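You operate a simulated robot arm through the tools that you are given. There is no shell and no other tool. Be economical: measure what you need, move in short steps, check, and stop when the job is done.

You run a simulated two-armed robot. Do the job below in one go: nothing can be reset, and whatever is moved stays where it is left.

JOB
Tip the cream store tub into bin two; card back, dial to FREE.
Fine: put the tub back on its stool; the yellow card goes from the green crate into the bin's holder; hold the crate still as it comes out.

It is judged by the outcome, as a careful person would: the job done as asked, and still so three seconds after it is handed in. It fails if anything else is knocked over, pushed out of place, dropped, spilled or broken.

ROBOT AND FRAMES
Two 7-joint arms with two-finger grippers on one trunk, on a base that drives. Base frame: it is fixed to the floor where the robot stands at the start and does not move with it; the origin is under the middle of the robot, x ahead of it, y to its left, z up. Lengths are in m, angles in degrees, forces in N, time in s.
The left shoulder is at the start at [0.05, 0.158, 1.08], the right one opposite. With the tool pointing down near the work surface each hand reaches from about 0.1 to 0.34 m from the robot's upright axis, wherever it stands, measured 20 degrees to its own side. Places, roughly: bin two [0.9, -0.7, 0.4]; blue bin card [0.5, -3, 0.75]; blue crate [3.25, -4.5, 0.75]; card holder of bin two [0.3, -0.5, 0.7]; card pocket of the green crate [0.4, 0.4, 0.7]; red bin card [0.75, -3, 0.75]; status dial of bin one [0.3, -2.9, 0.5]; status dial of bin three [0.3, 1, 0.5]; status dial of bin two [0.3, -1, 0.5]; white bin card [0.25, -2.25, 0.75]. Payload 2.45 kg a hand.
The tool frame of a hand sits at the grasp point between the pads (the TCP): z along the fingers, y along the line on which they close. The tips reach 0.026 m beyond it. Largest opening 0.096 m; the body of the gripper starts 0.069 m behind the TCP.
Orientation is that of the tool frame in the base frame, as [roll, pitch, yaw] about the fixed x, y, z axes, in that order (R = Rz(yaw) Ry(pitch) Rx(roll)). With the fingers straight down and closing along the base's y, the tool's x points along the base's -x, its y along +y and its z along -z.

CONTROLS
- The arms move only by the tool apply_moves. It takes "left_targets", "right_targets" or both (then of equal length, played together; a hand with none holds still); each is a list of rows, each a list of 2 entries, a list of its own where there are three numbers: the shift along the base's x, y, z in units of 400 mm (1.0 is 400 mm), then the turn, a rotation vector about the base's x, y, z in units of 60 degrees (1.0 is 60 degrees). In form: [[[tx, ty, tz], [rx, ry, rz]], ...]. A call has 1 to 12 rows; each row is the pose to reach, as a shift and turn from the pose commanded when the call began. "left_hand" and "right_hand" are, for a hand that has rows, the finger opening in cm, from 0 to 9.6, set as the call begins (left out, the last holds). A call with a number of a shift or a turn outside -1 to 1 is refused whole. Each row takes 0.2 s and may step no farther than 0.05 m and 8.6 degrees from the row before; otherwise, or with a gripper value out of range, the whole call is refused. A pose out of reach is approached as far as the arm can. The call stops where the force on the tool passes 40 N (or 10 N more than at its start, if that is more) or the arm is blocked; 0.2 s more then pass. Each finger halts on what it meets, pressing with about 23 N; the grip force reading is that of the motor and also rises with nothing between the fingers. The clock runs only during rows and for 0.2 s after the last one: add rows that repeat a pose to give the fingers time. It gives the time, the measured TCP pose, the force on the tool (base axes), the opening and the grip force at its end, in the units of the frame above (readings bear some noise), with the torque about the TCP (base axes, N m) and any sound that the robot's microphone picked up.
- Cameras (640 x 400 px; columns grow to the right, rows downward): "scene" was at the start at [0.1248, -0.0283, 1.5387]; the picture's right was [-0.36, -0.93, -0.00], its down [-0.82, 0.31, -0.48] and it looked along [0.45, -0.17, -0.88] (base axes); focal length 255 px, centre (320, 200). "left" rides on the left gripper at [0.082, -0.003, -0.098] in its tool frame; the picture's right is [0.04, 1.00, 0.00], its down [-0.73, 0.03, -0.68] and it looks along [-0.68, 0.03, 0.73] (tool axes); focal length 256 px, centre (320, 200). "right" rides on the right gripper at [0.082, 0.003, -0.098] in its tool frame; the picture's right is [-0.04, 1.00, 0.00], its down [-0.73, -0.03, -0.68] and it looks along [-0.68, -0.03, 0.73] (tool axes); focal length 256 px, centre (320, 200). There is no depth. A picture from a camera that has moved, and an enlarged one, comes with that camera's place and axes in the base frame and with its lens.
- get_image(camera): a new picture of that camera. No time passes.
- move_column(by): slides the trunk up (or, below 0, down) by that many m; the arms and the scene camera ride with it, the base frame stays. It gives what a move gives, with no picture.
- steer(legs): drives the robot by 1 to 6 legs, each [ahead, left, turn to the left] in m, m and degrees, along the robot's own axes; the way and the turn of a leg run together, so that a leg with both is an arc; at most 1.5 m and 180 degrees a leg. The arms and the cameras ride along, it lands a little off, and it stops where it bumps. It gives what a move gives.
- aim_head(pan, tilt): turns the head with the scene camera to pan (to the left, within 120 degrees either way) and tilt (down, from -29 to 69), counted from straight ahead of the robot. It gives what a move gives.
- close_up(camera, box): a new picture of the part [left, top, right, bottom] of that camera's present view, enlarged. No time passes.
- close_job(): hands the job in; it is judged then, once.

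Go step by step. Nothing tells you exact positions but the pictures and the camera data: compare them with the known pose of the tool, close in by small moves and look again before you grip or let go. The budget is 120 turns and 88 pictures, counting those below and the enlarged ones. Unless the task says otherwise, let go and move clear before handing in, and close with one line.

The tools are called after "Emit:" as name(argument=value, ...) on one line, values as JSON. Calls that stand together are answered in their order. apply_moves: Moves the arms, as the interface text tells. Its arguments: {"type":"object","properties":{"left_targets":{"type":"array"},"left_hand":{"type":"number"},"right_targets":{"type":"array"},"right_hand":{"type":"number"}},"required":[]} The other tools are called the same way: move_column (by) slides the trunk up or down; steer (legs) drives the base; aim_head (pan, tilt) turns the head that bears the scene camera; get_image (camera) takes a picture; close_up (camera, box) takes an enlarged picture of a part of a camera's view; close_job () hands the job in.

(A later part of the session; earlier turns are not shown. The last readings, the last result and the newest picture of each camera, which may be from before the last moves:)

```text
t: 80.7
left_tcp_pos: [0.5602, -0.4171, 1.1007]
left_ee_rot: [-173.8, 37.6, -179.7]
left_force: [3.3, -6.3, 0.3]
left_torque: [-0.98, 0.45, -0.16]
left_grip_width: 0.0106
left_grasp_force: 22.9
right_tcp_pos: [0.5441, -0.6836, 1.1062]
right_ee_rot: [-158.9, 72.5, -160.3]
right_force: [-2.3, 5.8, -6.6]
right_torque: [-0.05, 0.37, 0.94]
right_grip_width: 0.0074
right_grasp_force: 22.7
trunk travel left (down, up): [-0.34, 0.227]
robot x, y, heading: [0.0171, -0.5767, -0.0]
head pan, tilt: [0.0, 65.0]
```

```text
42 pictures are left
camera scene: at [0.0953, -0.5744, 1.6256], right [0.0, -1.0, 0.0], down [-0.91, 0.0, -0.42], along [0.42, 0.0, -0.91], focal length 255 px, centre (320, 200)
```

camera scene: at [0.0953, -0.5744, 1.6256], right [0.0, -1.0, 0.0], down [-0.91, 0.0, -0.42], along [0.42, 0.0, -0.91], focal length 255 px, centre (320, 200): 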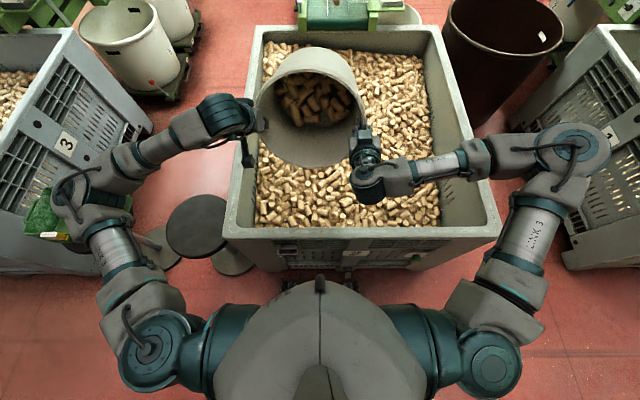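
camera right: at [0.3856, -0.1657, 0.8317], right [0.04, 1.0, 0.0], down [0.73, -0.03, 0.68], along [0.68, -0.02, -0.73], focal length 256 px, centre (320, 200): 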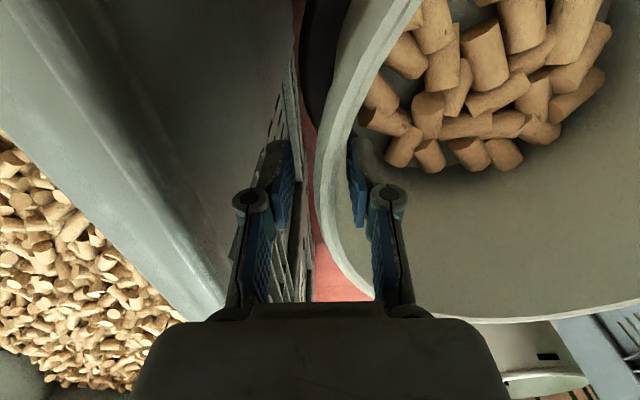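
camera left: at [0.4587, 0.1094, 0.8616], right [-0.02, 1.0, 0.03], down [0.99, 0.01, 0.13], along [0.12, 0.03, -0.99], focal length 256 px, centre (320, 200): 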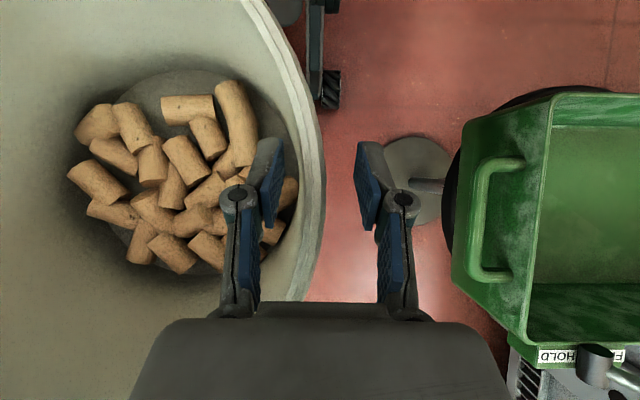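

The corks are sliding toward the mouth. Before pouring, I'll lower the trunk 10 cm to shorten the drop.

Emit:
move_column(by=-0.1)

Emit:
apply_moves(left_targets=[[[0.005, 0, 0], [-0.004, -0.067, 0.002]], [[0.01, 0, 0], [-0.008, -0.133, 0.003]], [[0.02, 0, 0], [-0.012, -0.2, 0.004]], [[0.03, 0, 0], [-0.016, -0.266, 0.006]], [[0.035, 0, 0], [-0.02, -0.333, 0.007]], [[0.035, 0, 0], [-0.02, -0.333, 0.007]], [[0.035, 0, 0], [-0.02, -0.333, 0.007]]], right_targets=[[[0.005, 0, 0], [-0.004, -0.067, 0.002]], [[0.01, 0, 0], [-0.008, -0.133, 0.003]], [[0.02, 0, 0], [-0.012, -0.2, 0.004]], [[0.03, 0, 0], [-0.016, -0.266, 0.006]], [[0.035, 0, 0], [-0.02, -0.333, 0.007]], [[0.035, 0, 0], [-0.02, -0.333, 0.007]], [[0.035, 0, 0], [-0.02, -0.333, 0.007]]])

Emit:
get_image(camera="scene")

```text
t: 82.1
left_tcp_pos: [0.5588, -0.4157, 1.0024]
left_ee_rot: [-173.7, 37.9, -179.5]
left_force: [1.0, -7.3, 2.7]
left_torque: [-1.08, 0.15, -0.23]
left_grip_width: 0.0103
left_grasp_force: 23.1
right_tcp_pos: [0.5404, -0.6801, 1.008]
right_ee_rot: [-158.6, 72.6, -159.9]
right_force: [-0.7, 7.2, -9.5]
right_torque: [-0.27, 0.64, 0.85]
right_grip_width: 0.0075
right_grasp_force: 23.2
trunk travel left (down, up): [-0.24, 0.327]
robot x, y, heading: [0.0189, -0.5757, 0.0]
head pan, tilt: [0.0, 65.0]
```

```text
t: 83.2
left_tcp_pos: [0.5658, -0.4201, 1.0048]
left_ee_rot: [-170.9, 55.3, -178.0]
left_force: [-2.9, -0.1, 3.2]
left_torque: [-0.92, 0.3, -0.52]
left_grip_width: 0.0101
left_grasp_force: 22.8
right_tcp_pos: [0.5503, -0.6848, 1.012]
right_ee_rot: [-83.3, 83.0, -84.6]
right_force: [1.9, -0.1, -8.4]
right_torque: [-0.56, 0.45, -0.05]
right_grip_width: 0.0075
right_grasp_force: 22.8
right hand out of reach, approached as far as the arm can: row 3, 4, 5
trunk travel left (down, up): [-0.24, 0.327]
robot x, y, heading: [0.0161, -0.571, -0.2]
head pan, tilt: [0.0, 65.0]
stopped in row 5 (left hand): the force on the tool passed its limit at 44 N (the readings are from after the stop); the commanded pose is now the measured one
```

```text
41 pictures are left
camera scene: at [0.1514, -0.5742, 1.5238], right [0.0, -1.0, 0.0], down [-0.91, 0.0, -0.42], along [0.42, 0.0, -0.91], focal length 255 px, centre (320, 200)
```

scene: 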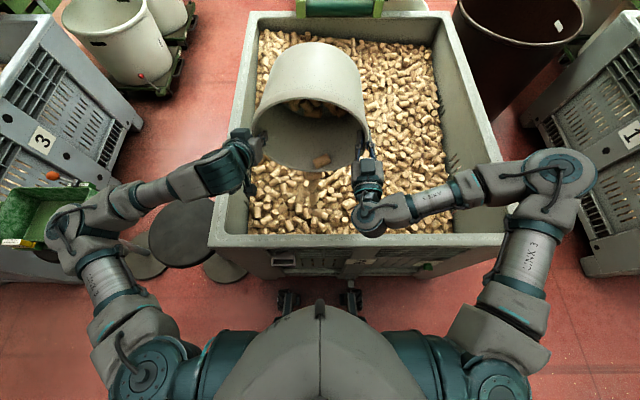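

The tub is at 90° and one cork is near the lip. The right wrist is near its limit, so I'll raise the hands relative to the shoulders, which lets the wrists pitch further, then lower the trunk to compensate.

Emit:
apply_moves(left_targets=[[[0, 0, 0], [0, 0, 0]], [[0, 0, 0.05], [0, 0, 0]], [[0, 0, 0.1], [0, 0, 0]], [[0, 0, 0.15], [0, 0, 0]], [[0, 0, 0.2], [0, 0, 0]], [[0, 0, 0.25], [0, 0, 0]], [[0, 0, 0.3], [0, 0, 0]]], right_targets=[[[0, 0, 0], [0, 0, 0]], [[0, 0, 0.05], [0, 0, 0]], [[0, 0, 0.1], [0, 0, 0]], [[0, 0, 0.15], [0, 0, 0]], [[0, 0, 0.2], [0, 0, 0]], [[0, 0, 0.25], [0, 0, 0]], [[0, 0, 0.3], [0, 0, 0]]])

Emit:
move_column(by=-0.1)

```text
t: 84.8
left_tcp_pos: [0.5678, -0.4209, 1.1245]
left_ee_rot: [-171.1, 55.2, -178.0]
left_force: [-2.3, 0.4, 2.9]
left_torque: [-0.89, 0.36, -0.45]
left_grip_width: 0.0101
left_grasp_force: 23.4
right_tcp_pos: [0.5485, -0.6857, 1.1326]
right_ee_rot: [-81.5, 82.9, -82.5]
right_force: [1.6, -0.9, -7.4]
right_torque: [-0.51, 0.3, 0.03]
right_grip_width: 0.0074
right_grasp_force: 23.0
trunk travel left (down, up): [-0.24, 0.327]
robot x, y, heading: [0.0191, -0.5742, -0.2]
head pan, tilt: [0.0, 65.0]
```

```text
t: 86.1
left_tcp_pos: [0.5655, -0.4192, 1.0248]
left_ee_rot: [-171.0, 55.3, -178.1]
left_force: [-1.4, -3.7, 3.5]
left_torque: [-0.83, 0.41, -0.47]
left_grip_width: 0.0102
left_grasp_force: 23.2
right_tcp_pos: [0.5493, -0.6852, 1.0336]
right_ee_rot: [-80.3, 83.0, -81.5]
right_force: [1.3, 4.5, -7.4]
right_torque: [-0.54, 0.27, 0.09]
right_grip_width: 0.0073
right_grasp_force: 23.1
trunk travel left (down, up): [-0.14, 0.427]
robot x, y, heading: [0.0212, -0.5756, -0.2]
head pan, tilt: [0.0, 65.0]
```

Emit:
apply_moves(left_targets=[[[0, 0, 0], [-0.004, -0.067, 0.002]], [[0, 0, 0], [-0.008, -0.133, 0.004]], [[0, 0, 0], [-0.012, -0.2, 0.006]], [[0, 0, 0], [-0.016, -0.266, 0.008]], [[0, 0, 0], [-0.02, -0.333, 0.01]], [[0, 0, 0], [-0.024, -0.4, 0.013]], [[0, 0, 0], [-0.024, -0.4, 0.013]]], right_targets=[[[0, 0, 0], [-0.004, -0.067, 0.002]], [[0, 0, 0], [-0.008, -0.133, 0.004]], [[0, 0, 0], [-0.012, -0.2, 0.006]], [[0, 0, 0], [-0.016, -0.266, 0.008]], [[0, 0, 0], [-0.02, -0.333, 0.01]], [[0, 0, 0], [-0.024, -0.4, 0.013]], [[0, 0, 0], [-0.024, -0.4, 0.013]]])

Emit:
get_image(camera="scene")

```text
t: 87.7
left_tcp_pos: [0.5658, -0.4209, 1.025]
left_ee_rot: [-158.5, 78.9, -165.5]
left_force: [-3.7, -15.1, 3.1]
left_torque: [-0.6, 0.21, -0.9]
left_grip_width: 0.01
left_grasp_force: 23.4
right_tcp_pos: [0.5501, -0.6851, 1.0326]
right_ee_rot: [-17.1, 63.7, -18.6]
right_force: [4.3, 15.0, -7.4]
right_torque: [-0.67, 0.19, 0.15]
right_grip_width: 0.0076
right_grasp_force: 23.2
trunk travel left (down, up): [-0.14, 0.427]
robot x, y, heading: [0.018, -0.5743, -0.3]
head pan, tilt: [0.0, 65.0]
```

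```text
40 pictures are left
camera scene: at [0.246, -0.575, 1.4127], right [0.0, -1.0, 0.0], down [-0.91, 0.0, -0.42], along [0.42, 0.0, -0.91], focal length 255 px, centre (320, 200)
```

scene: 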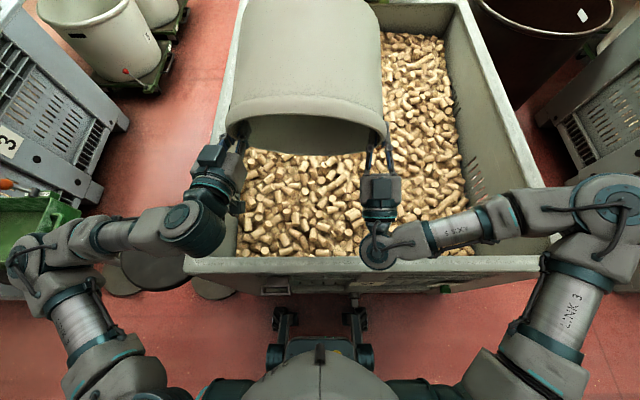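

The tilt is now about 116°. I'll go a little further and hold so everything runs out.

Emit:
apply_moves(left_targets=[[[0, 0, 0], [-0.004, -0.067, 0.002]], [[0, 0, 0], [-0.008, -0.133, 0.004]], [[0, 0, 0], [-0.012, -0.2, 0.006]], [[0, 0, 0], [-0.012, -0.2, 0.006]], [[0, 0, 0], [-0.012, -0.2, 0.006]], [[0, 0, 0], [-0.012, -0.2, 0.006]], [[0, 0, 0], [-0.012, -0.2, 0.006]]], right_targets=[[[0, 0, 0], [-0.004, -0.067, 0.002]], [[0, 0, 0], [-0.008, -0.133, 0.004]], [[0, 0, 0], [-0.012, -0.2, 0.006]], [[0, 0, 0], [-0.012, -0.2, 0.006]], [[0, 0, 0], [-0.012, -0.2, 0.006]], [[0, 0, 0], [-0.012, -0.2, 0.006]], [[0, 0, 0], [-0.012, -0.2, 0.006]]])

Emit:
get_image(camera="right")

```text
t: 89.3
left_tcp_pos: [0.5645, -0.4186, 1.0285]
left_ee_rot: [-112.8, 86.6, -120.2]
left_force: [-5.6, -9.8, 2.7]
left_torque: [-0.64, -0.31, -0.86]
left_grip_width: 0.009
left_grasp_force: 23.3
left hand out of reach, approached as far as the arm can: row 3, 4, 5, 6, 7
right_tcp_pos: [0.5493, -0.6855, 1.0321]
right_ee_rot: [-12.1, 52.0, -14.1]
right_force: [4.3, 9.7, -6.3]
right_torque: [-0.57, 0.73, -0.23]
right_grip_width: 0.0069
right_grasp_force: 22.7
trunk travel left (down, up): [-0.14, 0.427]
robot x, y, heading: [0.0185, -0.5752, -0.1]
head pan, tilt: [0.0, 65.0]
```

```text
39 pictures are left
camera right: at [0.5196, -0.6973, 0.9088], right [0.05, 0.99, -0.1], down [-0.98, 0.07, 0.17], along [0.18, 0.09, 0.98], focal length 256 px, centre (320, 200)
```

right: 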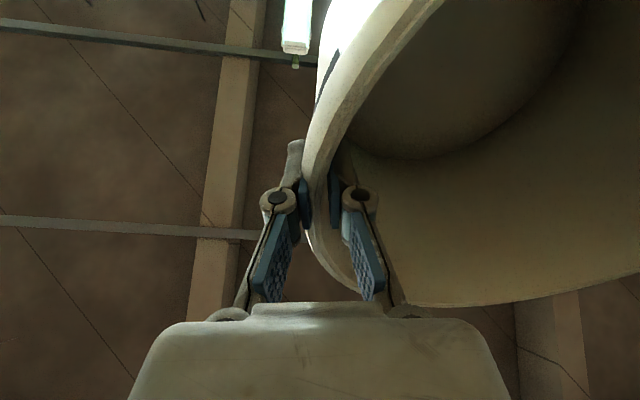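

Emit:
get_image(camera="left")

```text
38 pictures are left
camera left: at [0.4659, -0.4157, 0.9491], right [0.13, 0.99, -0.1], down [-0.65, 0.16, 0.75], along [0.75, -0.03, 0.66], focal length 256 px, centre (320, 200)
```

left: 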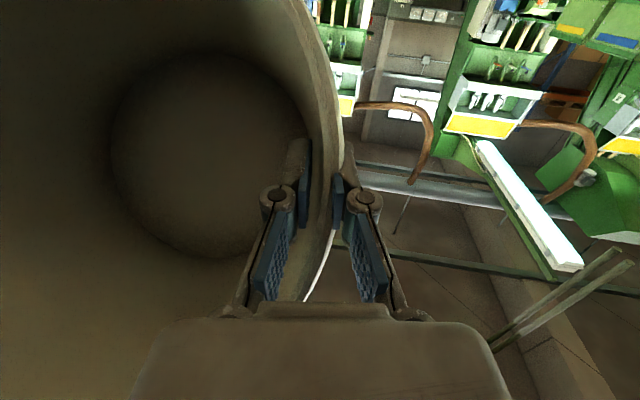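

The tub is empty. I'll raise the trunk to clear the bin and start turning the tub upright.

Emit:
move_column(by=0.12)

Emit:
apply_moves(left_targets=[[[0, 0, 0], [0.008, 0.12, -0.004]], [[0, 0, 0], [0.016, 0.24, -0.008]], [[0, 0, 0], [0.024, 0.36, -0.012]], [[0, 0, 0], [0.031, 0.48, -0.016]], [[0, 0, 0], [0.039, 0.6, -0.02]], [[0, 0, 0], [0.046, 0.72, -0.024]], [[0, 0, 0], [0.053, 0.84, -0.028]], [[0, 0, 0], [0.06, 0.96, -0.032]]], right_targets=[[[0, 0, 0], [0.008, 0.125, -0.004]], [[0, 0, 0], [0.016, 0.25, -0.008]], [[0, 0, 0], [0.024, 0.375, -0.012]], [[0, 0, 0], [0.031, 0.5, -0.016]], [[0, 0, 0], [0.039, 0.625, -0.02]], [[0, 0, 0], [0.046, 0.75, -0.024]], [[0, 0, 0], [0.053, 0.87, -0.028]], [[0, 0, 0], [0.06, 0.99, -0.032]]])

Emit:
get_image(camera="scene")

```text
t: 90.8
left_tcp_pos: [0.5437, -0.4206, 1.1863]
left_ee_rot: [-47.5, 86.4, -55.0]
left_force: [2.7, -16.5, -9.6]
left_torque: [0.63, 0.39, 0.8]
left_grip_width: 0.0086
left_grasp_force: 23.1
right_tcp_pos: [0.55, -0.6848, 1.152]
right_ee_rot: [-11.9, 51.9, -13.9]
right_force: [-3.2, 17.1, 6.2]
right_torque: [0.93, -0.03, -0.19]
right_grip_width: 0.0082
right_grasp_force: 23.4
trunk travel left (down, up): [-0.26, 0.307]
robot x, y, heading: [0.0168, -0.5728, -0.2]
head pan, tilt: [0.0, 65.0]
```

```text
t: 92.6
left_tcp_pos: [0.5443, -0.4197, 1.1888]
left_ee_rot: [-173.1, 34.6, 178.8]
left_force: [6.1, -18.7, -7.7]
left_torque: [-0.1, 0.0, 0.6]
left_grip_width: 0.0083
left_grasp_force: 23.3
right_tcp_pos: [0.5499, -0.6841, 1.1534]
right_ee_rot: [-165.9, 66.8, -166.2]
right_force: [-6.0, 19.2, 4.4]
right_torque: [0.88, 0.21, 0.71]
right_grip_width: 0.0105
right_grasp_force: 23.0
trunk travel left (down, up): [-0.26, 0.307]
robot x, y, heading: [0.0123, -0.5764, -0.4]
head pan, tilt: [0.0, 65.0]
```

```text
37 pictures are left
camera scene: at [0.1368, -0.5747, 1.5446], right [0.0, -1.0, 0.0], down [-0.91, 0.0, -0.42], along [0.42, 0.0, -0.91], focal length 255 px, centre (320, 200)
```

scene: 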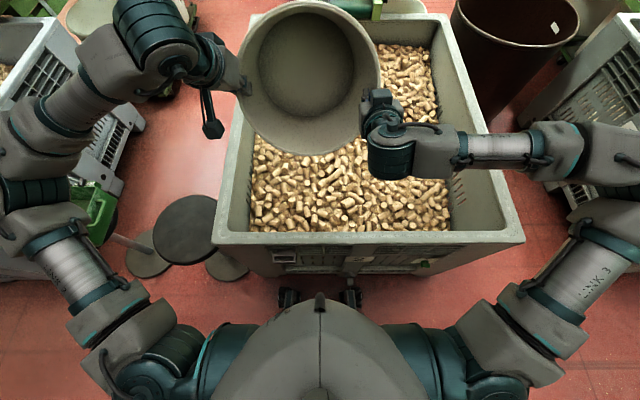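

The tub is clearly empty. The left hand ended about 3 cm higher than the right, so I'll keep turning upright while lowering it gently.

Emit:
apply_moves(left_targets=[[[0, 0, -0.012], [0, 0.11, 0]], [[-0.01, 0, -0.025], [0, 0.22, 0]], [[-0.02, 0, -0.037], [0, 0.33, 0]], [[-0.03, 0, -0.05], [0, 0.44, 0]], [[-0.04, 0, -0.062], [0, 0.55, 0]], [[-0.05, 0, -0.075], [0, 0.66, 0]], [[-0.05, 0, -0.075], [0, 0.66, 0]]], right_targets=[[[0, 0, 0], [0, 0.11, 0]], [[-0.01, 0, 0], [0, 0.22, 0]], [[-0.02, 0, 0], [0, 0.33, 0]], [[-0.03, 0, 0], [0, 0.44, 0]], [[-0.04, 0, 0], [0, 0.55, 0]], [[-0.05, 0, 0], [0, 0.66, 0]], [[-0.05, 0, 0], [0, 0.66, 0]]])

Emit:
get_image(camera="scene")

```text
t: 94.1
left_tcp_pos: [0.5171, -0.4248, 1.1635]
left_ee_rot: [-172.0, -4.5, 178.7]
left_force: [4.1, 0.2, -3.6]
left_torque: [0.07, 0.12, 0.6]
left_grip_width: 0.0087
left_grasp_force: 23.0
right_tcp_pos: [0.5232, -0.6902, 1.158]
right_ee_rot: [-176.2, 28.2, -173.2]
right_force: [-5.8, -0.2, 0.3]
right_torque: [0.5, 0.06, 0.95]
right_grip_width: 0.009
right_grasp_force: 23.2
right hand out of reach, approached as far as the arm can: row 6, 7
trunk travel left (down, up): [-0.26, 0.307]
robot x, y, heading: [0.0176, -0.5731, -0.5]
head pan, tilt: [0.0, 65.0]
stopped in row 7 (left hand): the force on the tool passed its limit at 41 N (the readings are from after the stop); the commanded pose is now the measured one
```

```text
36 pictures are left
camera scene: at [0.1356, -0.576, 1.5448], right [0.0, -1.0, 0.0], down [-0.91, 0.0, -0.42], along [0.42, 0.0, -0.91], focal length 255 px, centre (320, 200)
```

scene: 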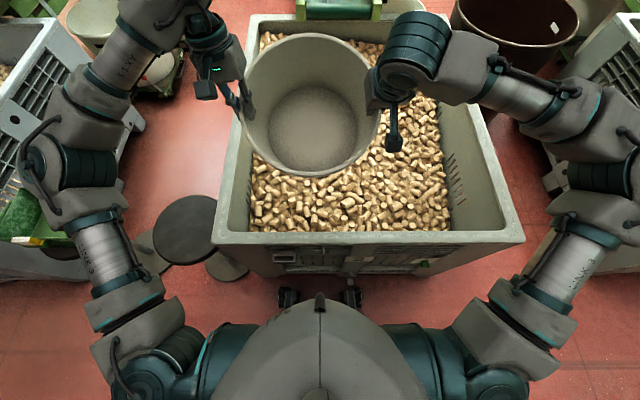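

Nearly upright. I'll draw the tub back toward the robot a little, lower it 3 cm and finish turning it upright.

Emit:
apply_moves(left_targets=[[[-0.03, 0, -0.01], [0, 0, 0]], [[-0.06, 0, -0.025], [0, 0.07, 0]], [[-0.09, 0, -0.04], [0, 0.14, 0]], [[-0.11, 0, -0.055], [0, 0.21, 0]], [[-0.13, 0, -0.07], [0, 0.28, 0]], [[-0.13, 0, -0.08], [0, 0.35, 0]], [[-0.13, 0, -0.085], [0, 0.41, 0]], [[-0.13, 0, -0.085], [0, 0.41, 0]]], right_targets=[[[-0.03, 0, -0.01], [0, 0, 0]], [[-0.06, 0, -0.025], [0, 0.07, 0]], [[-0.09, 0, -0.04], [0, 0.14, 0]], [[-0.11, 0, -0.055], [0, 0.21, 0]], [[-0.13, 0, -0.065], [0, 0.28, 0]], [[-0.13, 0, -0.07], [0, 0.35, 0]], [[-0.13, 0, -0.075], [0, 0.41, 0]], [[-0.13, 0, -0.075], [0, 0.41, 0]]])

Emit:
get_image(camera="scene")

```text
t: 96.0
left_tcp_pos: [0.4627, -0.4272, 1.1285]
left_ee_rot: [-170.7, -28.7, 178.2]
left_force: [5.6, -1.1, -3.2]
left_torque: [-0.42, -0.13, 0.95]
left_grip_width: 0.009
left_grasp_force: 23.4
right_tcp_pos: [0.4697, -0.6942, 1.1311]
right_ee_rot: [-178.8, 7.5, -173.8]
right_force: [-6.2, 0.8, -1.2]
right_torque: [0.67, 0.15, 0.71]
right_grip_width: 0.0081
right_grasp_force: 23.0
right hand out of reach, approached as far as the arm can: row 6, 7, 8
trunk travel left (down, up): [-0.26, 0.307]
robot x, y, heading: [0.0199, -0.5752, -0.2]
head pan, tilt: [0.0, 65.0]
stopped in row 8 (left hand): the force on the tool passed its limit at 41 N (the readings are from after the stop); the commanded pose is now the measured one
```

```text
35 pictures are left
camera scene: at [0.1368, -0.5749, 1.5446], right [0.0, -1.0, 0.0], down [-0.91, 0.0, -0.42], along [0.42, 0.0, -0.91], focal length 255 px, centre (320, 200)
```

scene: 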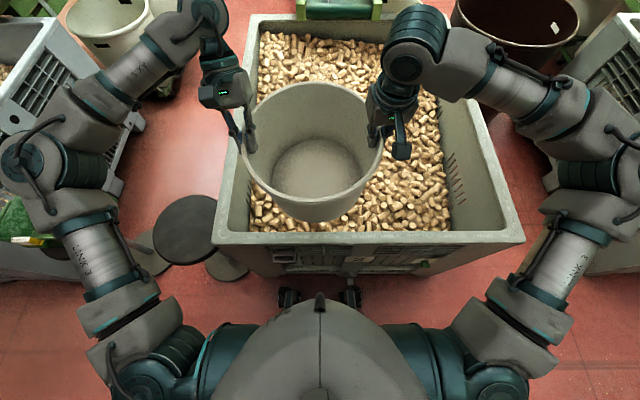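

Emit:
apply_moves(left_targets=[[[-0.03, 0, 0], [0, 0, 0]], [[-0.06, 0, 0], [0, 0.03, 0]], [[-0.08, 0, 0], [0, 0.06, 0]], [[-0.08, 0, 0], [0, 0.1, 0]], [[-0.08, 0, 0], [0, 0.1, 0]]], right_targets=[[[-0.03, 0, 0], [0, 0, 0]], [[-0.06, 0, 0], [0, 0.03, 0]], [[-0.08, 0, 0], [0, 0.06, 0]], [[-0.08, 0, 0], [0, 0.1, 0]], [[-0.08, 0, 0], [0, 0.1, 0]]])

Emit:
steer(legs=[[0, 0.27, 0]])

Emit:
steer(legs=[[0, 0.27, 0]])

Emit:
get_image(camera="scene")

```text
t: 97.2
left_tcp_pos: [0.4309, -0.4285, 1.1282]
left_ee_rot: [-170.5, -34.8, 178.0]
left_force: [5.4, -6.2, -2.9]
left_torque: [-0.27, -0.39, 1.04]
left_grip_width: 0.0093
left_grasp_force: 23.5
right_tcp_pos: [0.4391, -0.6933, 1.1322]
right_ee_rot: [-179.6, 1.4, -174.0]
right_force: [-6.3, 6.0, 0.0]
right_torque: [0.75, 0.48, 0.6]
right_grip_width: 0.0083
right_grasp_force: 23.3
trunk travel left (down, up): [-0.26, 0.307]
robot x, y, heading: [0.0175, -0.5744, -0.2]
head pan, tilt: [0.0, 65.0]
```

```text
t: 99.1
left_tcp_pos: [0.4331, -0.1751, 1.1303]
left_ee_rot: [-171.4, -34.7, 178.1]
left_force: [6.3, -13.9, -4.6]
left_torque: [-0.35, -0.16, 0.98]
left_grip_width: 0.0095
left_grasp_force: 22.7
right_tcp_pos: [0.4409, -0.4409, 1.1308]
right_ee_rot: [179.8, 1.5, -174.2]
right_force: [-7.2, 11.2, 0.2]
right_torque: [0.85, 0.18, 0.62]
right_grip_width: 0.0082
right_grasp_force: 23.1
trunk travel left (down, up): [-0.26, 0.307]
robot x, y, heading: [0.017, -0.307, -0.4]
head pan, tilt: [0.0, 65.0]
```

```text
t: 101.0
left_tcp_pos: [0.4297, 0.0713, 1.1347]
left_ee_rot: [-172.8, -34.7, 178.5]
left_force: [5.9, -2.9, -4.4]
left_torque: [-0.22, -0.26, 0.86]
left_grip_width: 0.0099
left_grasp_force: 22.8
right_tcp_pos: [0.4388, -0.1943, 1.1295]
right_ee_rot: [178.9, 1.8, -174.6]
right_force: [-4.9, 1.4, 0.0]
right_torque: [0.79, 0.3, 0.54]
right_grip_width: 0.008
right_grasp_force: 23.0
trunk travel left (down, up): [-0.26, 0.307]
robot x, y, heading: [0.0198, -0.0406, -0.5]
head pan, tilt: [0.0, 65.0]
```

```text
34 pictures are left
camera scene: at [0.1399, -0.0741, 1.5443], right [-0.01, -1.0, -0.02], down [-0.91, 0.02, -0.42], along [0.42, 0.02, -0.91], focal length 255 px, centre (320, 200)
```

scene: 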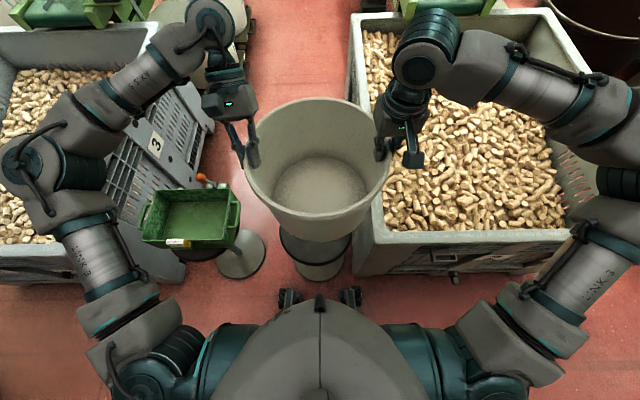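

The tub is above its stool again and the corks are all in the bin. I'll lower the trunk part way, let the sway settle and check the alignment.

Emit:
move_column(by=-0.24)

Emit:
apply_moves(left_targets=[[[0, 0, 0], [0, 0, 0]], [[0.02, 0, 0], [0, 0, 0]], [[0.04, 0, 0], [0, 0, 0]], [[0.06, 0, 0], [0, 0, 0]], [[0.06, 0, 0], [0, 0, 0]]], right_targets=[[[0, 0, 0], [0, 0, 0]], [[0.02, 0, 0], [0, 0, 0]], [[0.04, 0, 0], [0, 0, 0]], [[0.06, 0, 0], [0, 0, 0]], [[0.06, 0, 0], [0, 0, 0]]])

Emit:
get_image(camera="scene")

Emit:
get_image(camera="left")

```text
t: 103.5
left_tcp_pos: [0.4251, 0.079, 0.8971]
left_ee_rot: [-172.0, -34.2, 178.1]
left_force: [4.8, -1.1, -3.8]
left_torque: [-0.22, -0.24, 0.86]
left_grip_width: 0.01
left_grasp_force: 23.4
right_tcp_pos: [0.4339, -0.1878, 0.8951]
right_ee_rot: [179.3, 2.1, -174.7]
right_force: [-4.2, -1.1, 0.3]
right_torque: [0.8, 0.19, 0.59]
right_grip_width: 0.0083
right_grasp_force: 22.9
trunk travel left (down, up): [-0.02, 0.547]
robot x, y, heading: [0.0228, -0.0443, -0.6]
head pan, tilt: [0.0, 65.0]
```

```text
t: 104.7
left_tcp_pos: [0.4505, 0.1076, 0.8916]
left_ee_rot: [-170.5, -34.3, 177.3]
left_force: [5.6, 5.1, -3.8]
left_torque: [-0.36, -0.02, 0.95]
left_grip_width: 0.0095
left_grasp_force: 22.8
right_tcp_pos: [0.458, -0.1576, 0.897]
right_ee_rot: [-179.3, 1.9, -174.5]
right_force: [-6.0, -3.7, -0.3]
right_torque: [0.65, 0.02, 0.56]
right_grip_width: 0.0079
right_grasp_force: 23.5
trunk travel left (down, up): [-0.02, 0.547]
robot x, y, heading: [0.023, -0.0371, -0.4]
head pan, tilt: [0.0, 65.0]
```

```text
33 pictures are left
camera scene: at [0.3992, -0.0273, 1.2526], right [-0.01, -1.0, 0.01], down [-0.91, 0.0, -0.42], along [0.42, -0.01, -0.91], focal length 255 px, centre (320, 200)
```

scene: 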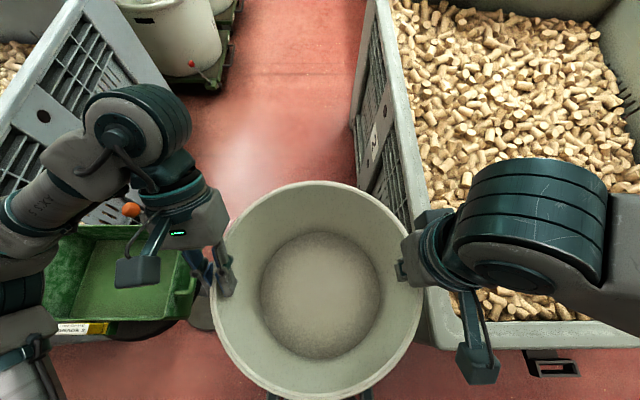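

```text
32 pictures are left
camera left: at [0.4398, 0.1197, 1.0181], right [-0.08, 0.99, -0.11], down [0.99, 0.1, 0.14], along [0.14, -0.1, -0.98], focal length 256 px, centre (320, 200)
```

left: 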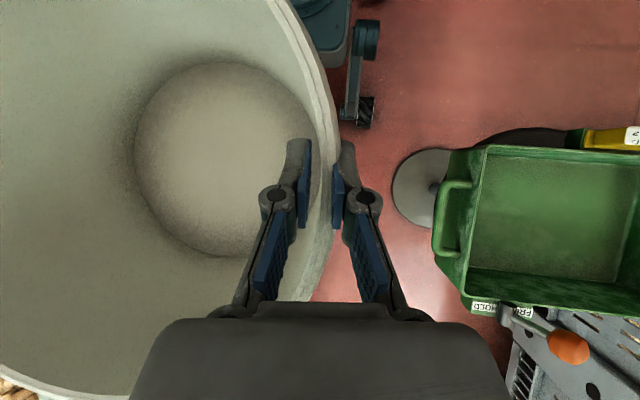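

Emit:
apply_moves(left_targets=[[[0.01, 0, -0.05], [0, 0, 0]], [[0.02, 0, -0.1], [0, 0, 0]], [[0.02, 0, -0.15], [0, 0, 0]], [[0.02, 0, -0.2], [0, 0, 0]], [[0.02, 0, -0.25], [0, 0, 0]], [[0.02, 0, -0.29], [0, 0, 0]], [[0.02, 0, -0.32], [0, 0, 0]], [[0.02, 0, -0.34], [0, 0, 0]], [[0.02, 0, -0.34], [0, 0, 0]]], right_targets=[[[0.01, 0, -0.05], [0, 0, 0]], [[0.02, 0, -0.1], [0, 0, 0]], [[0.02, 0, -0.155], [0, 0, 0]], [[0.02, 0, -0.205], [0, 0, 0]], [[0.02, 0, -0.26], [0, 0, 0]], [[0.02, 0, -0.3], [0, 0, 0]], [[0.02, 0, -0.33], [0, 0, 0]], [[0.02, 0, -0.35], [0, 0, 0]], [[0.02, 0, -0.35], [0, 0, 0]]])

Emit:
get_image(camera="scene")

```text
t: 106.7
left_tcp_pos: [0.457, 0.0886, 0.7574]
left_ee_rot: [-171.4, -34.4, 177.8]
left_force: [6.0, -10.7, -3.0]
left_torque: [-0.4, 0.08, 0.94]
left_grip_width: 0.0095
left_grasp_force: 23.1
right_tcp_pos: [0.4664, -0.176, 0.7555]
right_ee_rot: [179.7, 1.9, -174.7]
right_force: [-6.5, 11.6, -0.4]
right_torque: [0.9, -0.06, 0.59]
right_grip_width: 0.0084
right_grasp_force: 23.2
trunk travel left (down, up): [-0.02, 0.547]
robot x, y, heading: [0.0197, -0.0419, -0.7]
head pan, tilt: [0.0, 65.0]
```

```text
31 pictures are left
camera scene: at [0.3991, -0.05, 1.2526], right [-0.01, -1.0, 0.0], down [-0.91, 0.01, -0.42], along [0.42, 0.0, -0.91], focal length 255 px, centre (320, 200)
```

scene: 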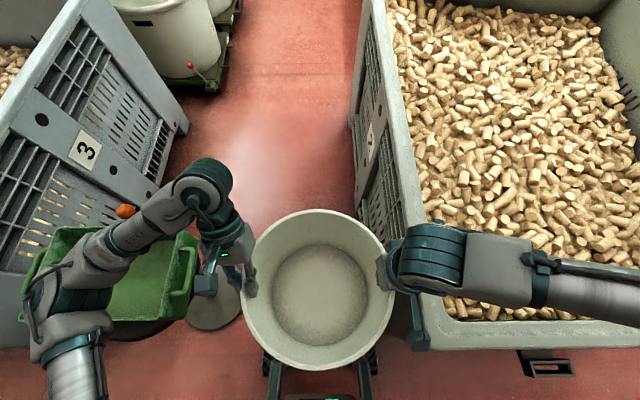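

Emit:
apply_moves(left_targets=[[[0, 0, 0], [0, 0, 0]], [[0, 0, 0], [0, 0, 0]], [[0, 0, 0], [0, 0, 0]], [[0, 0, 0], [0, 0, 0]], [[0, 0, 0], [0, 0, 0]], [[0, 0, 0], [0, 0, 0]], [[0, 0, 0], [0, 0, 0]], [[0, 0, 0], [0, 0, 0]]], right_targets=[[[0, 0, 0], [0, 0, 0]], [[0, 0, 0], [0, 0, 0]], [[0, 0, 0], [0, 0, 0]], [[0, 0, 0], [0, 0, 0]], [[0, 0, 0], [0, 0, 0]], [[0, 0, 0], [0, 0, 0]], [[0, 0, 0], [0, 0, 0]], [[0, 0, 0], [0, 0, 0]]])

```text
t: 108.5
left_tcp_pos: [0.4573, 0.0931, 0.7564]
left_ee_rot: [-171.1, -34.5, 177.7]
left_force: [6.1, -17.5, -3.8]
left_torque: [-0.41, -0.06, 1.01]
left_grip_width: 0.0094
left_grasp_force: 22.8
right_tcp_pos: [0.4664, -0.1706, 0.7551]
right_ee_rot: [-180.0, 1.9, -174.5]
right_force: [-7.0, 17.2, 0.2]
right_torque: [0.88, 0.1, 0.58]
right_grip_width: 0.0087
right_grasp_force: 22.7
trunk travel left (down, up): [-0.02, 0.547]
robot x, y, heading: [0.023, -0.0397, -0.5]
head pan, tilt: [0.0, 65.0]
```

Settled, with the tub centre at (0.462, -0.039), which is its original place. I'll lower it the last bit slowly.

Emit:
apply_moves(left_targets=[[[0, -0.001, -0.008], [0, 0, 0]], [[0, -0.001, -0.016], [0, 0, 0]], [[0, -0.001, -0.024], [0, 0, 0]], [[0, -0.001, -0.032], [0, 0, 0]], [[0, -0.001, -0.04], [0, 0, 0]], [[0, -0.001, -0.04], [0, 0, 0]]], right_targets=[[[0, 0.001, -0.008], [0, 0, 0]], [[0, 0.001, -0.016], [0, 0, 0]], [[0, 0.001, -0.024], [0, 0, 0]], [[0, 0.001, -0.032], [0, 0, 0]], [[0, 0.001, -0.04], [0, 0, 0]], [[0, 0.001, -0.04], [0, 0, 0]]])

```text
t: 109.9
left_tcp_pos: [0.4561, 0.0949, 0.743]
left_ee_rot: [-171.3, -34.1, 177.7]
left_force: [-0.8, 1.0, 15.2]
left_torque: [-0.31, -0.25, 1.02]
left_grip_width: 0.0095
left_grasp_force: 23.2
right_tcp_pos: [0.4643, -0.1709, 0.741]
right_ee_rot: [-179.9, 2.1, -174.6]
right_force: [-6.9, -0.2, 4.9]
right_torque: [0.91, -0.54, 0.54]
right_grip_width: 0.0086
right_grasp_force: 22.8
trunk travel left (down, up): [-0.02, 0.547]
robot x, y, heading: [0.018, -0.0388, -0.3]
head pan, tilt: [0.0, 65.0]
```

The tub is touching the seat. I'll press it 2 mm more so it is fully seated, then open both hands just enough.

Emit:
apply_moves(left_targets=[[[0, 0, -0.002], [0, 0, 0]], [[0, 0, -0.002], [0, 0, 0]]], right_targets=[[[0, 0, -0.005], [0, 0, 0]], [[0, 0, -0.006], [0, 0, 0]]])

Emit:
apply_moves(left_targets=[[[0, 0, 0], [0, 0, 0]], [[0, 0, 0], [0, 0, 0]], [[0, 0, 0], [0, 0, 0]]], right_targets=[[[0, 0, 0], [0, 0, 0]], [[0, 0, 0], [0, 0, 0]], [[0, 0, 0], [0, 0, 0]]], left_hand=3, right_hand=2.8)

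Emit:
get_image(camera="left")

Emit:
get_image(camera="right")

```text
t: 110.5
left_tcp_pos: [0.4566, 0.0944, 0.7419]
left_ee_rot: [-171.4, -34.3, 177.7]
left_force: [-0.4, 2.0, 13.1]
left_torque: [-0.11, -0.33, 0.87]
left_grip_width: 0.0091
left_grasp_force: 22.6
right_tcp_pos: [0.4652, -0.1711, 0.7368]
right_ee_rot: [-180.0, 2.0, -174.6]
right_force: [-8.0, -6.0, 8.5]
right_torque: [0.81, -0.21, 0.57]
right_grip_width: 0.009
right_grasp_force: 23.1
trunk travel left (down, up): [-0.02, 0.547]
robot x, y, heading: [0.0232, -0.0396, -0.4]
head pan, tilt: [0.0, 65.0]
```

```text
t: 111.3
left_tcp_pos: [0.4582, 0.094, 0.7408]
left_ee_rot: [-171.2, -34.3, 177.7]
left_force: [-0.6, 0.3, -0.8]
left_torque: [-0.01, 0.01, 0.04]
left_grip_width: 0.0302
left_grasp_force: 0.1
right_tcp_pos: [0.4669, -0.1708, 0.7361]
right_ee_rot: [-179.9, 1.8, -174.5]
right_force: [0.9, -0.6, 0.5]
right_torque: [0.0, -0.04, -0.03]
right_grip_width: 0.0281
right_grasp_force: 0.1
trunk travel left (down, up): [-0.02, 0.547]
robot x, y, heading: [0.0252, -0.0394, -0.4]
head pan, tilt: [0.0, 65.0]
```

```text
30 pictures are left
camera left: at [0.4478, 0.1056, 0.8665], right [-0.08, 0.99, -0.1], down [0.99, 0.09, 0.14], along [0.14, -0.09, -0.99], focal length 256 px, centre (320, 200)
```

left: 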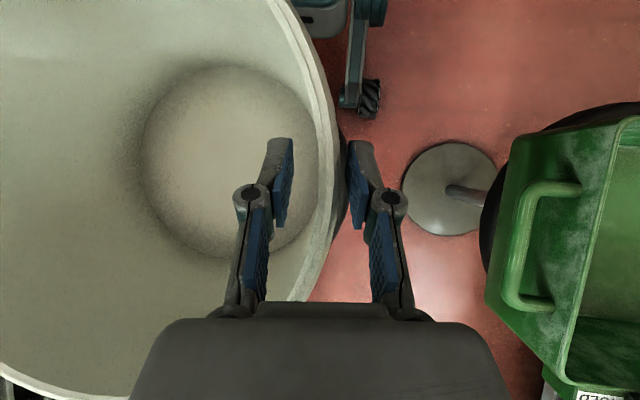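

```text
29 pictures are left
camera right: at [0.3817, -0.1763, 0.8318], right [-0.05, 1.0, 0.0], down [0.71, 0.04, 0.7], along [0.7, 0.04, -0.71], focal length 256 px, centre (320, 200)
```

right: 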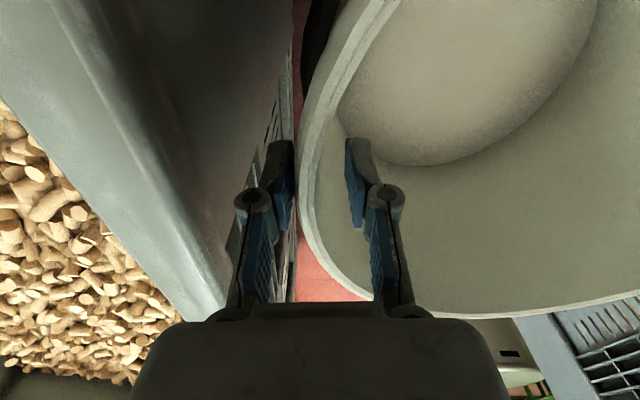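

Both hands are clear of the wall. I'll lift them straight up, out of the tub.

Emit:
apply_moves(left_targets=[[[0, 0, 0.04], [0, 0, 0]], [[0, 0, 0.08], [0, 0, 0]], [[0, 0, 0.13], [0, 0, 0]], [[0, 0, 0.2], [0, 0, 0]], [[0, 0, 0.28], [0, 0, 0]], [[0, 0, 0.36], [0, 0, 0]]], right_targets=[[[0, 0, 0.04], [0, 0, 0]], [[0, 0, 0.08], [0, 0, 0]], [[0, 0, 0.13], [0, 0, 0]], [[0, 0, 0.2], [0, 0, 0]], [[0, 0, 0.28], [0, 0, 0]], [[0, 0, 0.36], [0, 0, 0]]])

Emit:
move_column(by=0.2)

Emit:
get_image(camera="scene")

```text
t: 112.7
left_tcp_pos: [0.4572, 0.0956, 0.8854]
left_ee_rot: [-171.0, -34.3, 177.7]
left_force: [-0.8, -0.4, 0.1]
left_torque: [-0.03, 0.01, 0.03]
left_grip_width: 0.03
left_grasp_force: 0.1
right_tcp_pos: [0.4651, -0.1717, 0.8806]
right_ee_rot: [180.0, 1.9, -174.6]
right_force: [0.9, 0.4, 0.0]
right_torque: [0.02, 0.02, 0.01]
right_grip_width: 0.0281
right_grasp_force: 0.1
trunk travel left (down, up): [-0.02, 0.547]
robot x, y, heading: [0.0197, -0.0419, -0.5]
head pan, tilt: [0.0, 65.0]
```

```text
t: 114.9
left_tcp_pos: [0.46, 0.0948, 1.0834]
left_ee_rot: [-171.1, -34.3, 177.8]
left_force: [-0.8, 0.4, -0.8]
left_torque: [0.04, 0.01, -0.01]
left_grip_width: 0.0299
left_grasp_force: 0.1
right_tcp_pos: [0.4663, -0.1703, 1.0785]
right_ee_rot: [-180.0, 1.8, -174.7]
right_force: [0.7, -0.1, -0.3]
right_torque: [0.01, 0.02, 0.04]
right_grip_width: 0.0284
right_grasp_force: 0.0
trunk travel left (down, up): [-0.22, 0.347]
robot x, y, heading: [0.0222, -0.0431, -0.4]
head pan, tilt: [0.0, 65.0]
```

```text
28 pictures are left
camera scene: at [0.1715, -0.0416, 1.5024], right [-0.01, -1.0, 0.0], down [-0.91, 0.01, -0.42], along [0.42, 0.0, -0.91], focal length 255 px, centre (320, 200)
```

scene: 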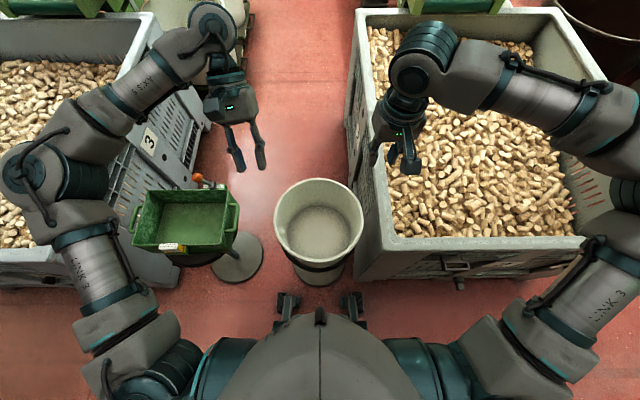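

The tub is back on its stool. Next is the card: I'll drive left until the green crate is in front of the robot and look at it.

Emit:
steer(legs=[[-0.02, 0.22, 0.4], [0, 0.22, 0]])

Emit:
get_image(camera="scene")

Emit:
get_image(camera="left")

```text
t: 117.9
left_tcp_pos: [0.4385, 0.5421, 1.0854]
left_ee_rot: [-171.1, -34.3, 178.1]
left_force: [0.6, 0.6, 0.2]
left_torque: [-0.01, -0.01, 0.01]
left_grip_width: 0.03
left_grasp_force: 0.0
right_tcp_pos: [0.4495, 0.2786, 1.0797]
right_ee_rot: [-180.0, 1.9, -174.1]
right_force: [-0.5, 0.0, -0.5]
right_torque: [0.02, 0.02, -0.01]
right_grip_width: 0.028
right_grasp_force: 0.0
trunk travel left (down, up): [-0.22, 0.347]
robot x, y, heading: [0.0032, 0.4052, -0.1]
head pan, tilt: [0.0, 65.0]
```

```text
27 pictures are left
camera scene: at [0.1532, 0.4044, 1.5027], right [0.0, -1.0, 0.0], down [-0.91, 0.0, -0.42], along [0.42, 0.0, -0.91], focal length 255 px, centre (320, 200)
```

scene: 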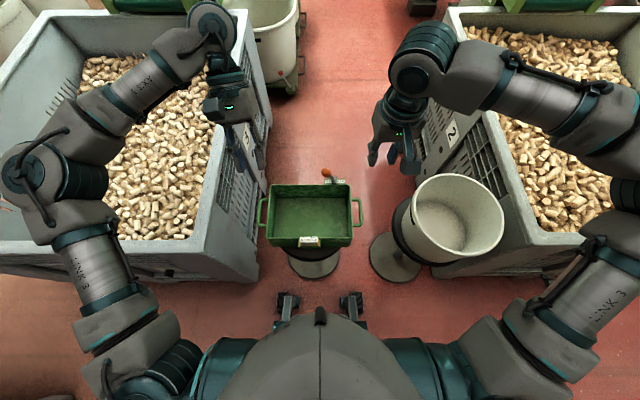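

```text
26 pictures are left
camera left: at [0.4291, 0.5535, 1.2109], right [-0.09, 0.99, -0.11], down [0.99, 0.1, 0.14], along [0.15, -0.09, -0.99], focal length 256 px, centre (320, 200)
```

left: 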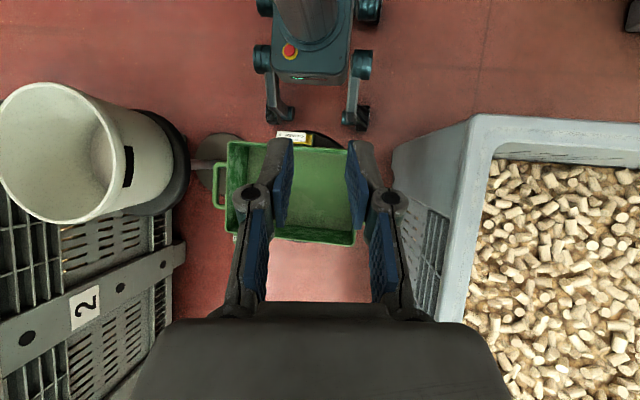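

Emit:
close_up(camera="scene", box=[250, 160, 380, 270])

Emit:
aim_head(pan=-45, tilt=45)

Emit:
close_up(camera="left", box=[200, 110, 380, 260])

```text
3.64 times, centred on (315, 215) of scene
camera zoom: at [0.1532, 0.4044, 1.5027], right [0.0, -1.0, 0.0], down [-0.91, 0.0, -0.42], along [0.42, 0.0, -0.91], focal length 928 px, centre (338, 146)
```

zoom: 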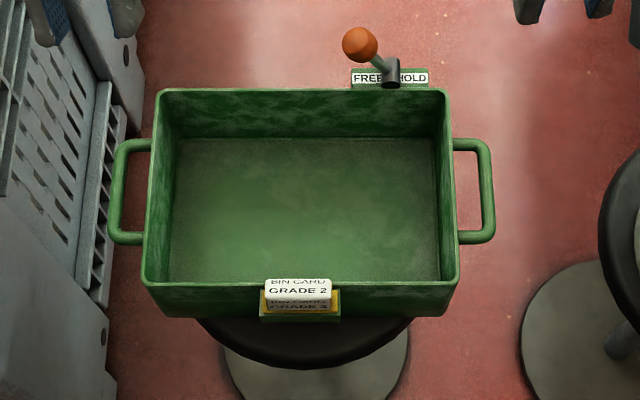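

```text
t: 119.0
left_tcp_pos: [0.4357, 0.5425, 1.0864]
left_ee_rot: [-171.1, -34.2, 178.1]
left_force: [-0.5, -0.1, -1.3]
left_torque: [0.01, -0.01, -0.01]
left_grip_width: 0.0301
left_grasp_force: 0.1
right_tcp_pos: [0.4455, 0.2768, 1.0815]
right_ee_rot: [-179.9, 2.1, -174.3]
right_force: [0.7, -0.8, 0.3]
right_torque: [-0.03, 0.0, -0.01]
right_grip_width: 0.0281
right_grasp_force: 0.1
trunk travel left (down, up): [-0.22, 0.347]
robot x, y, heading: [0.0057, 0.4089, 0.1]
head pan, tilt: [-45.0, 45.0]
```

```text
2.67 times, centred on (290, 185) of left
camera zoom: at [0.4248, 0.5531, 1.2128], right [-0.09, 0.99, -0.1], down [0.98, 0.1, 0.14], along [0.15, -0.09, -0.98], focal length 683 px, centre (400, 240)
```

zoom: 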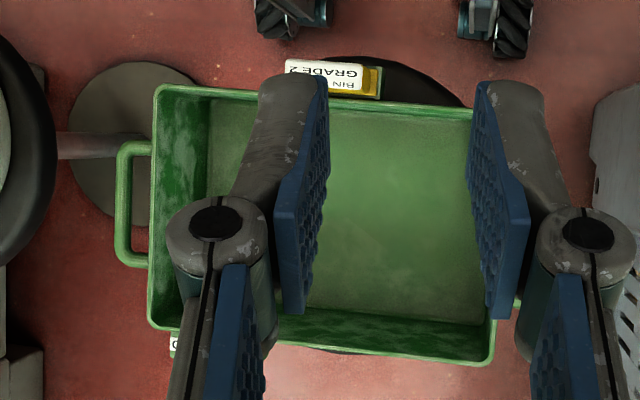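

The card is yellow with a white "GRADE 2" label, standing in a pocket on the middle of the crate's front, at about (0.38, 0.44). I'll bring the left hand over the crate's left handle with the tool vertical, and move the right hand in to look at the card.

Emit:
apply_moves(left_targets=[[[0.01, 0.03, 0], [0.02, -0.08, 0]], [[0.025, 0.06, 0], [0.04, -0.16, 0.005]], [[0.04, 0.09, 0], [0.06, -0.24, 0.01]], [[0.055, 0.12, 0], [0.08, -0.32, 0.015]], [[0.07, 0.15, 0], [0.1, -0.4, 0.02]], [[0.085, 0.175, 0], [0.12, -0.48, 0.025]], [[0.085, 0.175, 0], [0.14, -0.57, 0.03]], [[0.085, 0.175, 0], [0.14, -0.57, 0.03]]], right_targets=[[[-0.03, 0.05, -0.04], [0, 0, -0.02]], [[-0.06, 0.1, -0.08], [0, 0, -0.04]], [[-0.09, 0.15, -0.12], [0, 0, -0.06]], [[-0.12, 0.2, -0.16], [0, 0, -0.09]], [[-0.14, 0.25, -0.18], [0, 0, -0.09]], [[-0.14, 0.3, -0.18], [0, 0, -0.09]], [[-0.14, 0.35, -0.18], [0, 0, -0.09]], [[-0.14, 0.35, -0.18], [0, 0, -0.09]]], right_hand=9)

Emit:
get_image(camera="right")

```text
t: 120.8
left_tcp_pos: [0.4698, 0.613, 1.086]
left_ee_rot: [-179.6, 0.3, -177.4]
left_force: [0.0, 0.4, -0.4]
left_torque: [-0.04, 0.03, -0.02]
left_grip_width: 0.0301
left_grasp_force: 0.1
right_tcp_pos: [0.3976, 0.3202, 1.0072]
right_ee_rot: [-180.0, 2.0, -179.6]
right_force: [0.3, 0.1, -0.3]
right_torque: [-0.01, 0.0, -0.03]
right_grip_width: 0.0901
right_grasp_force: 0.1
right hand out of reach, approached as far as the arm can: row 2, 3, 4, 5, 6, 7, 8
trunk travel left (down, up): [-0.22, 0.347]
robot x, y, heading: [0.0047, 0.4023, -0.4]
head pan, tilt: [-45.0, 45.0]
```

```text
23 pictures are left
camera right: at [0.313, 0.3208, 1.1033], right [0.03, 1.0, 0.0], down [0.71, -0.02, 0.71], along [0.7, -0.02, -0.71], focal length 256 px, centre (320, 200)
```

right: 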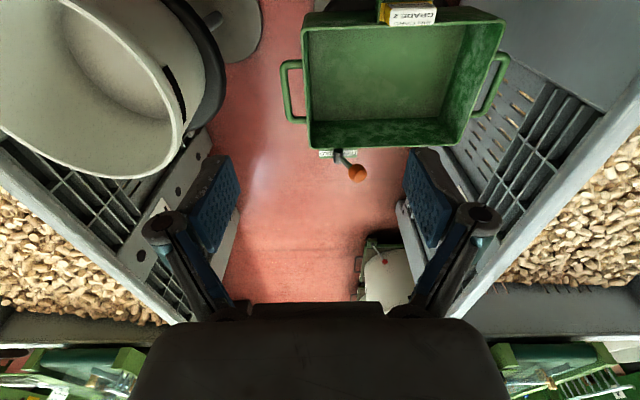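

The right hand can't reach inward that far, so I'll swap roles: the right hand holds the crate's right handle and the left hand takes the card. I'll shift the robot 5 cm to the right and position both.

Emit:
steer(legs=[[0, -0.05, 0.3]])

Emit:
apply_moves(left_targets=[[[-0.03, -0.04, -0.03], [0, 0, 0]], [[-0.06, -0.08, -0.06], [0, 0, -0.02]], [[-0.09, -0.12, -0.09], [0, 0, -0.043]], [[-0.12, -0.16, -0.12], [0, 0, -0.043]], [[-0.15, -0.2, -0.16], [0, 0, -0.043]], [[-0.18, -0.24, -0.2], [0, 0, -0.043]], [[-0.2, -0.28, -0.24], [0, 0, -0.043]], [[-0.2, -0.305, -0.26], [0, 0, -0.043]]], right_targets=[[[0.03, -0.01, 0], [0, 0, 0]], [[0.06, -0.02, 0], [0, -0.01, 0]], [[0.09, -0.03, 0], [0, -0.02, 0]], [[0.12, -0.04, 0], [0, 0.03, 0]], [[0.15, -0.05, 0], [0, 0.03, 0]], [[0.17, -0.052, 0], [0, 0.03, 0]], [[0.18, -0.052, 0], [0, 0.03, 0]], [[0.18, -0.052, 0], [0, 0.03, 0]]], left_hand=5, right_hand=3)

Emit:
get_image(camera="left")

Emit:
get_image(camera="right")

```text
t: 121.7
left_tcp_pos: [0.4689, 0.5925, 1.0814]
left_ee_rot: [-178.3, 0.1, -176.8]
left_force: [-0.1, 1.7, -0.3]
left_torque: [-0.07, 0.05, 0.0]
left_grip_width: 0.03
left_grasp_force: 0.2
right_tcp_pos: [0.3979, 0.2942, 1.01]
right_ee_rot: [-178.8, 2.1, -179.3]
right_force: [0.2, 1.0, -0.2]
right_torque: [-0.11, -0.04, 0.0]
right_grip_width: 0.0901
right_grasp_force: 0.0
trunk travel left (down, up): [-0.22, 0.347]
robot x, y, heading: [0.0021, 0.359, 0.2]
head pan, tilt: [-45.0, 45.0]
```

```text
t: 123.7
left_tcp_pos: [0.3802, 0.4808, 0.9819]
left_ee_rot: [-178.3, 0.6, -179.0]
left_force: [0.1, 0.3, 0.3]
left_torque: [0.0, 0.0, 0.01]
left_grip_width: 0.0499
left_grasp_force: 0.0
right_tcp_pos: [0.4506, 0.2752, 1.014]
right_ee_rot: [-178.7, 0.9, -179.0]
right_force: [0.2, 0.4, -0.4]
right_torque: [-0.05, -0.03, 0.01]
right_grip_width: 0.0302
right_grasp_force: 0.1
right hand out of reach, approached as far as the arm can: row 1, 2, 3, 4, 5, 6, 7, 8
trunk travel left (down, up): [-0.22, 0.347]
robot x, y, heading: [0.0036, 0.3649, 0.0]
head pan, tilt: [-45.0, 45.0]
stopped in row 8 (left hand): the arm was blocked; the commanded pose is now the measured one
```

```text
22 pictures are left
camera left: at [0.298, 0.4779, 1.078], right [-0.06, 1.0, -0.03], down [0.73, 0.06, 0.69], along [0.69, 0.02, -0.73], focal length 256 px, centre (320, 200)
```

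left: 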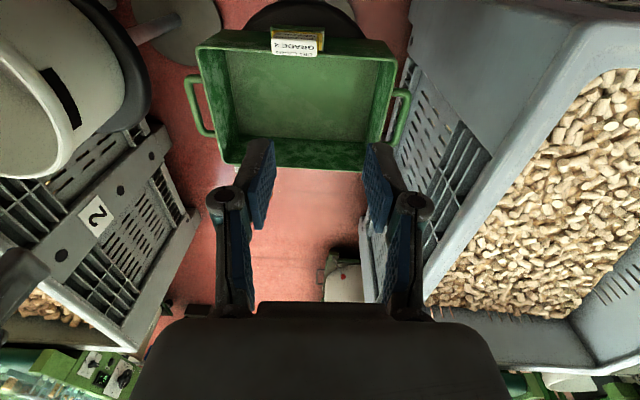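

```text
21 pictures are left
camera right: at [0.3676, 0.2772, 1.1109], right [0.02, 1.0, -0.02], down [0.72, 0.0, 0.69], along [0.69, -0.03, -0.72], focal length 256 px, centre (320, 200)
```

right: 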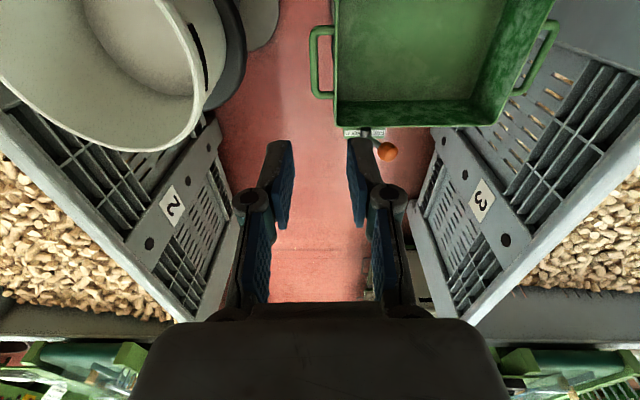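

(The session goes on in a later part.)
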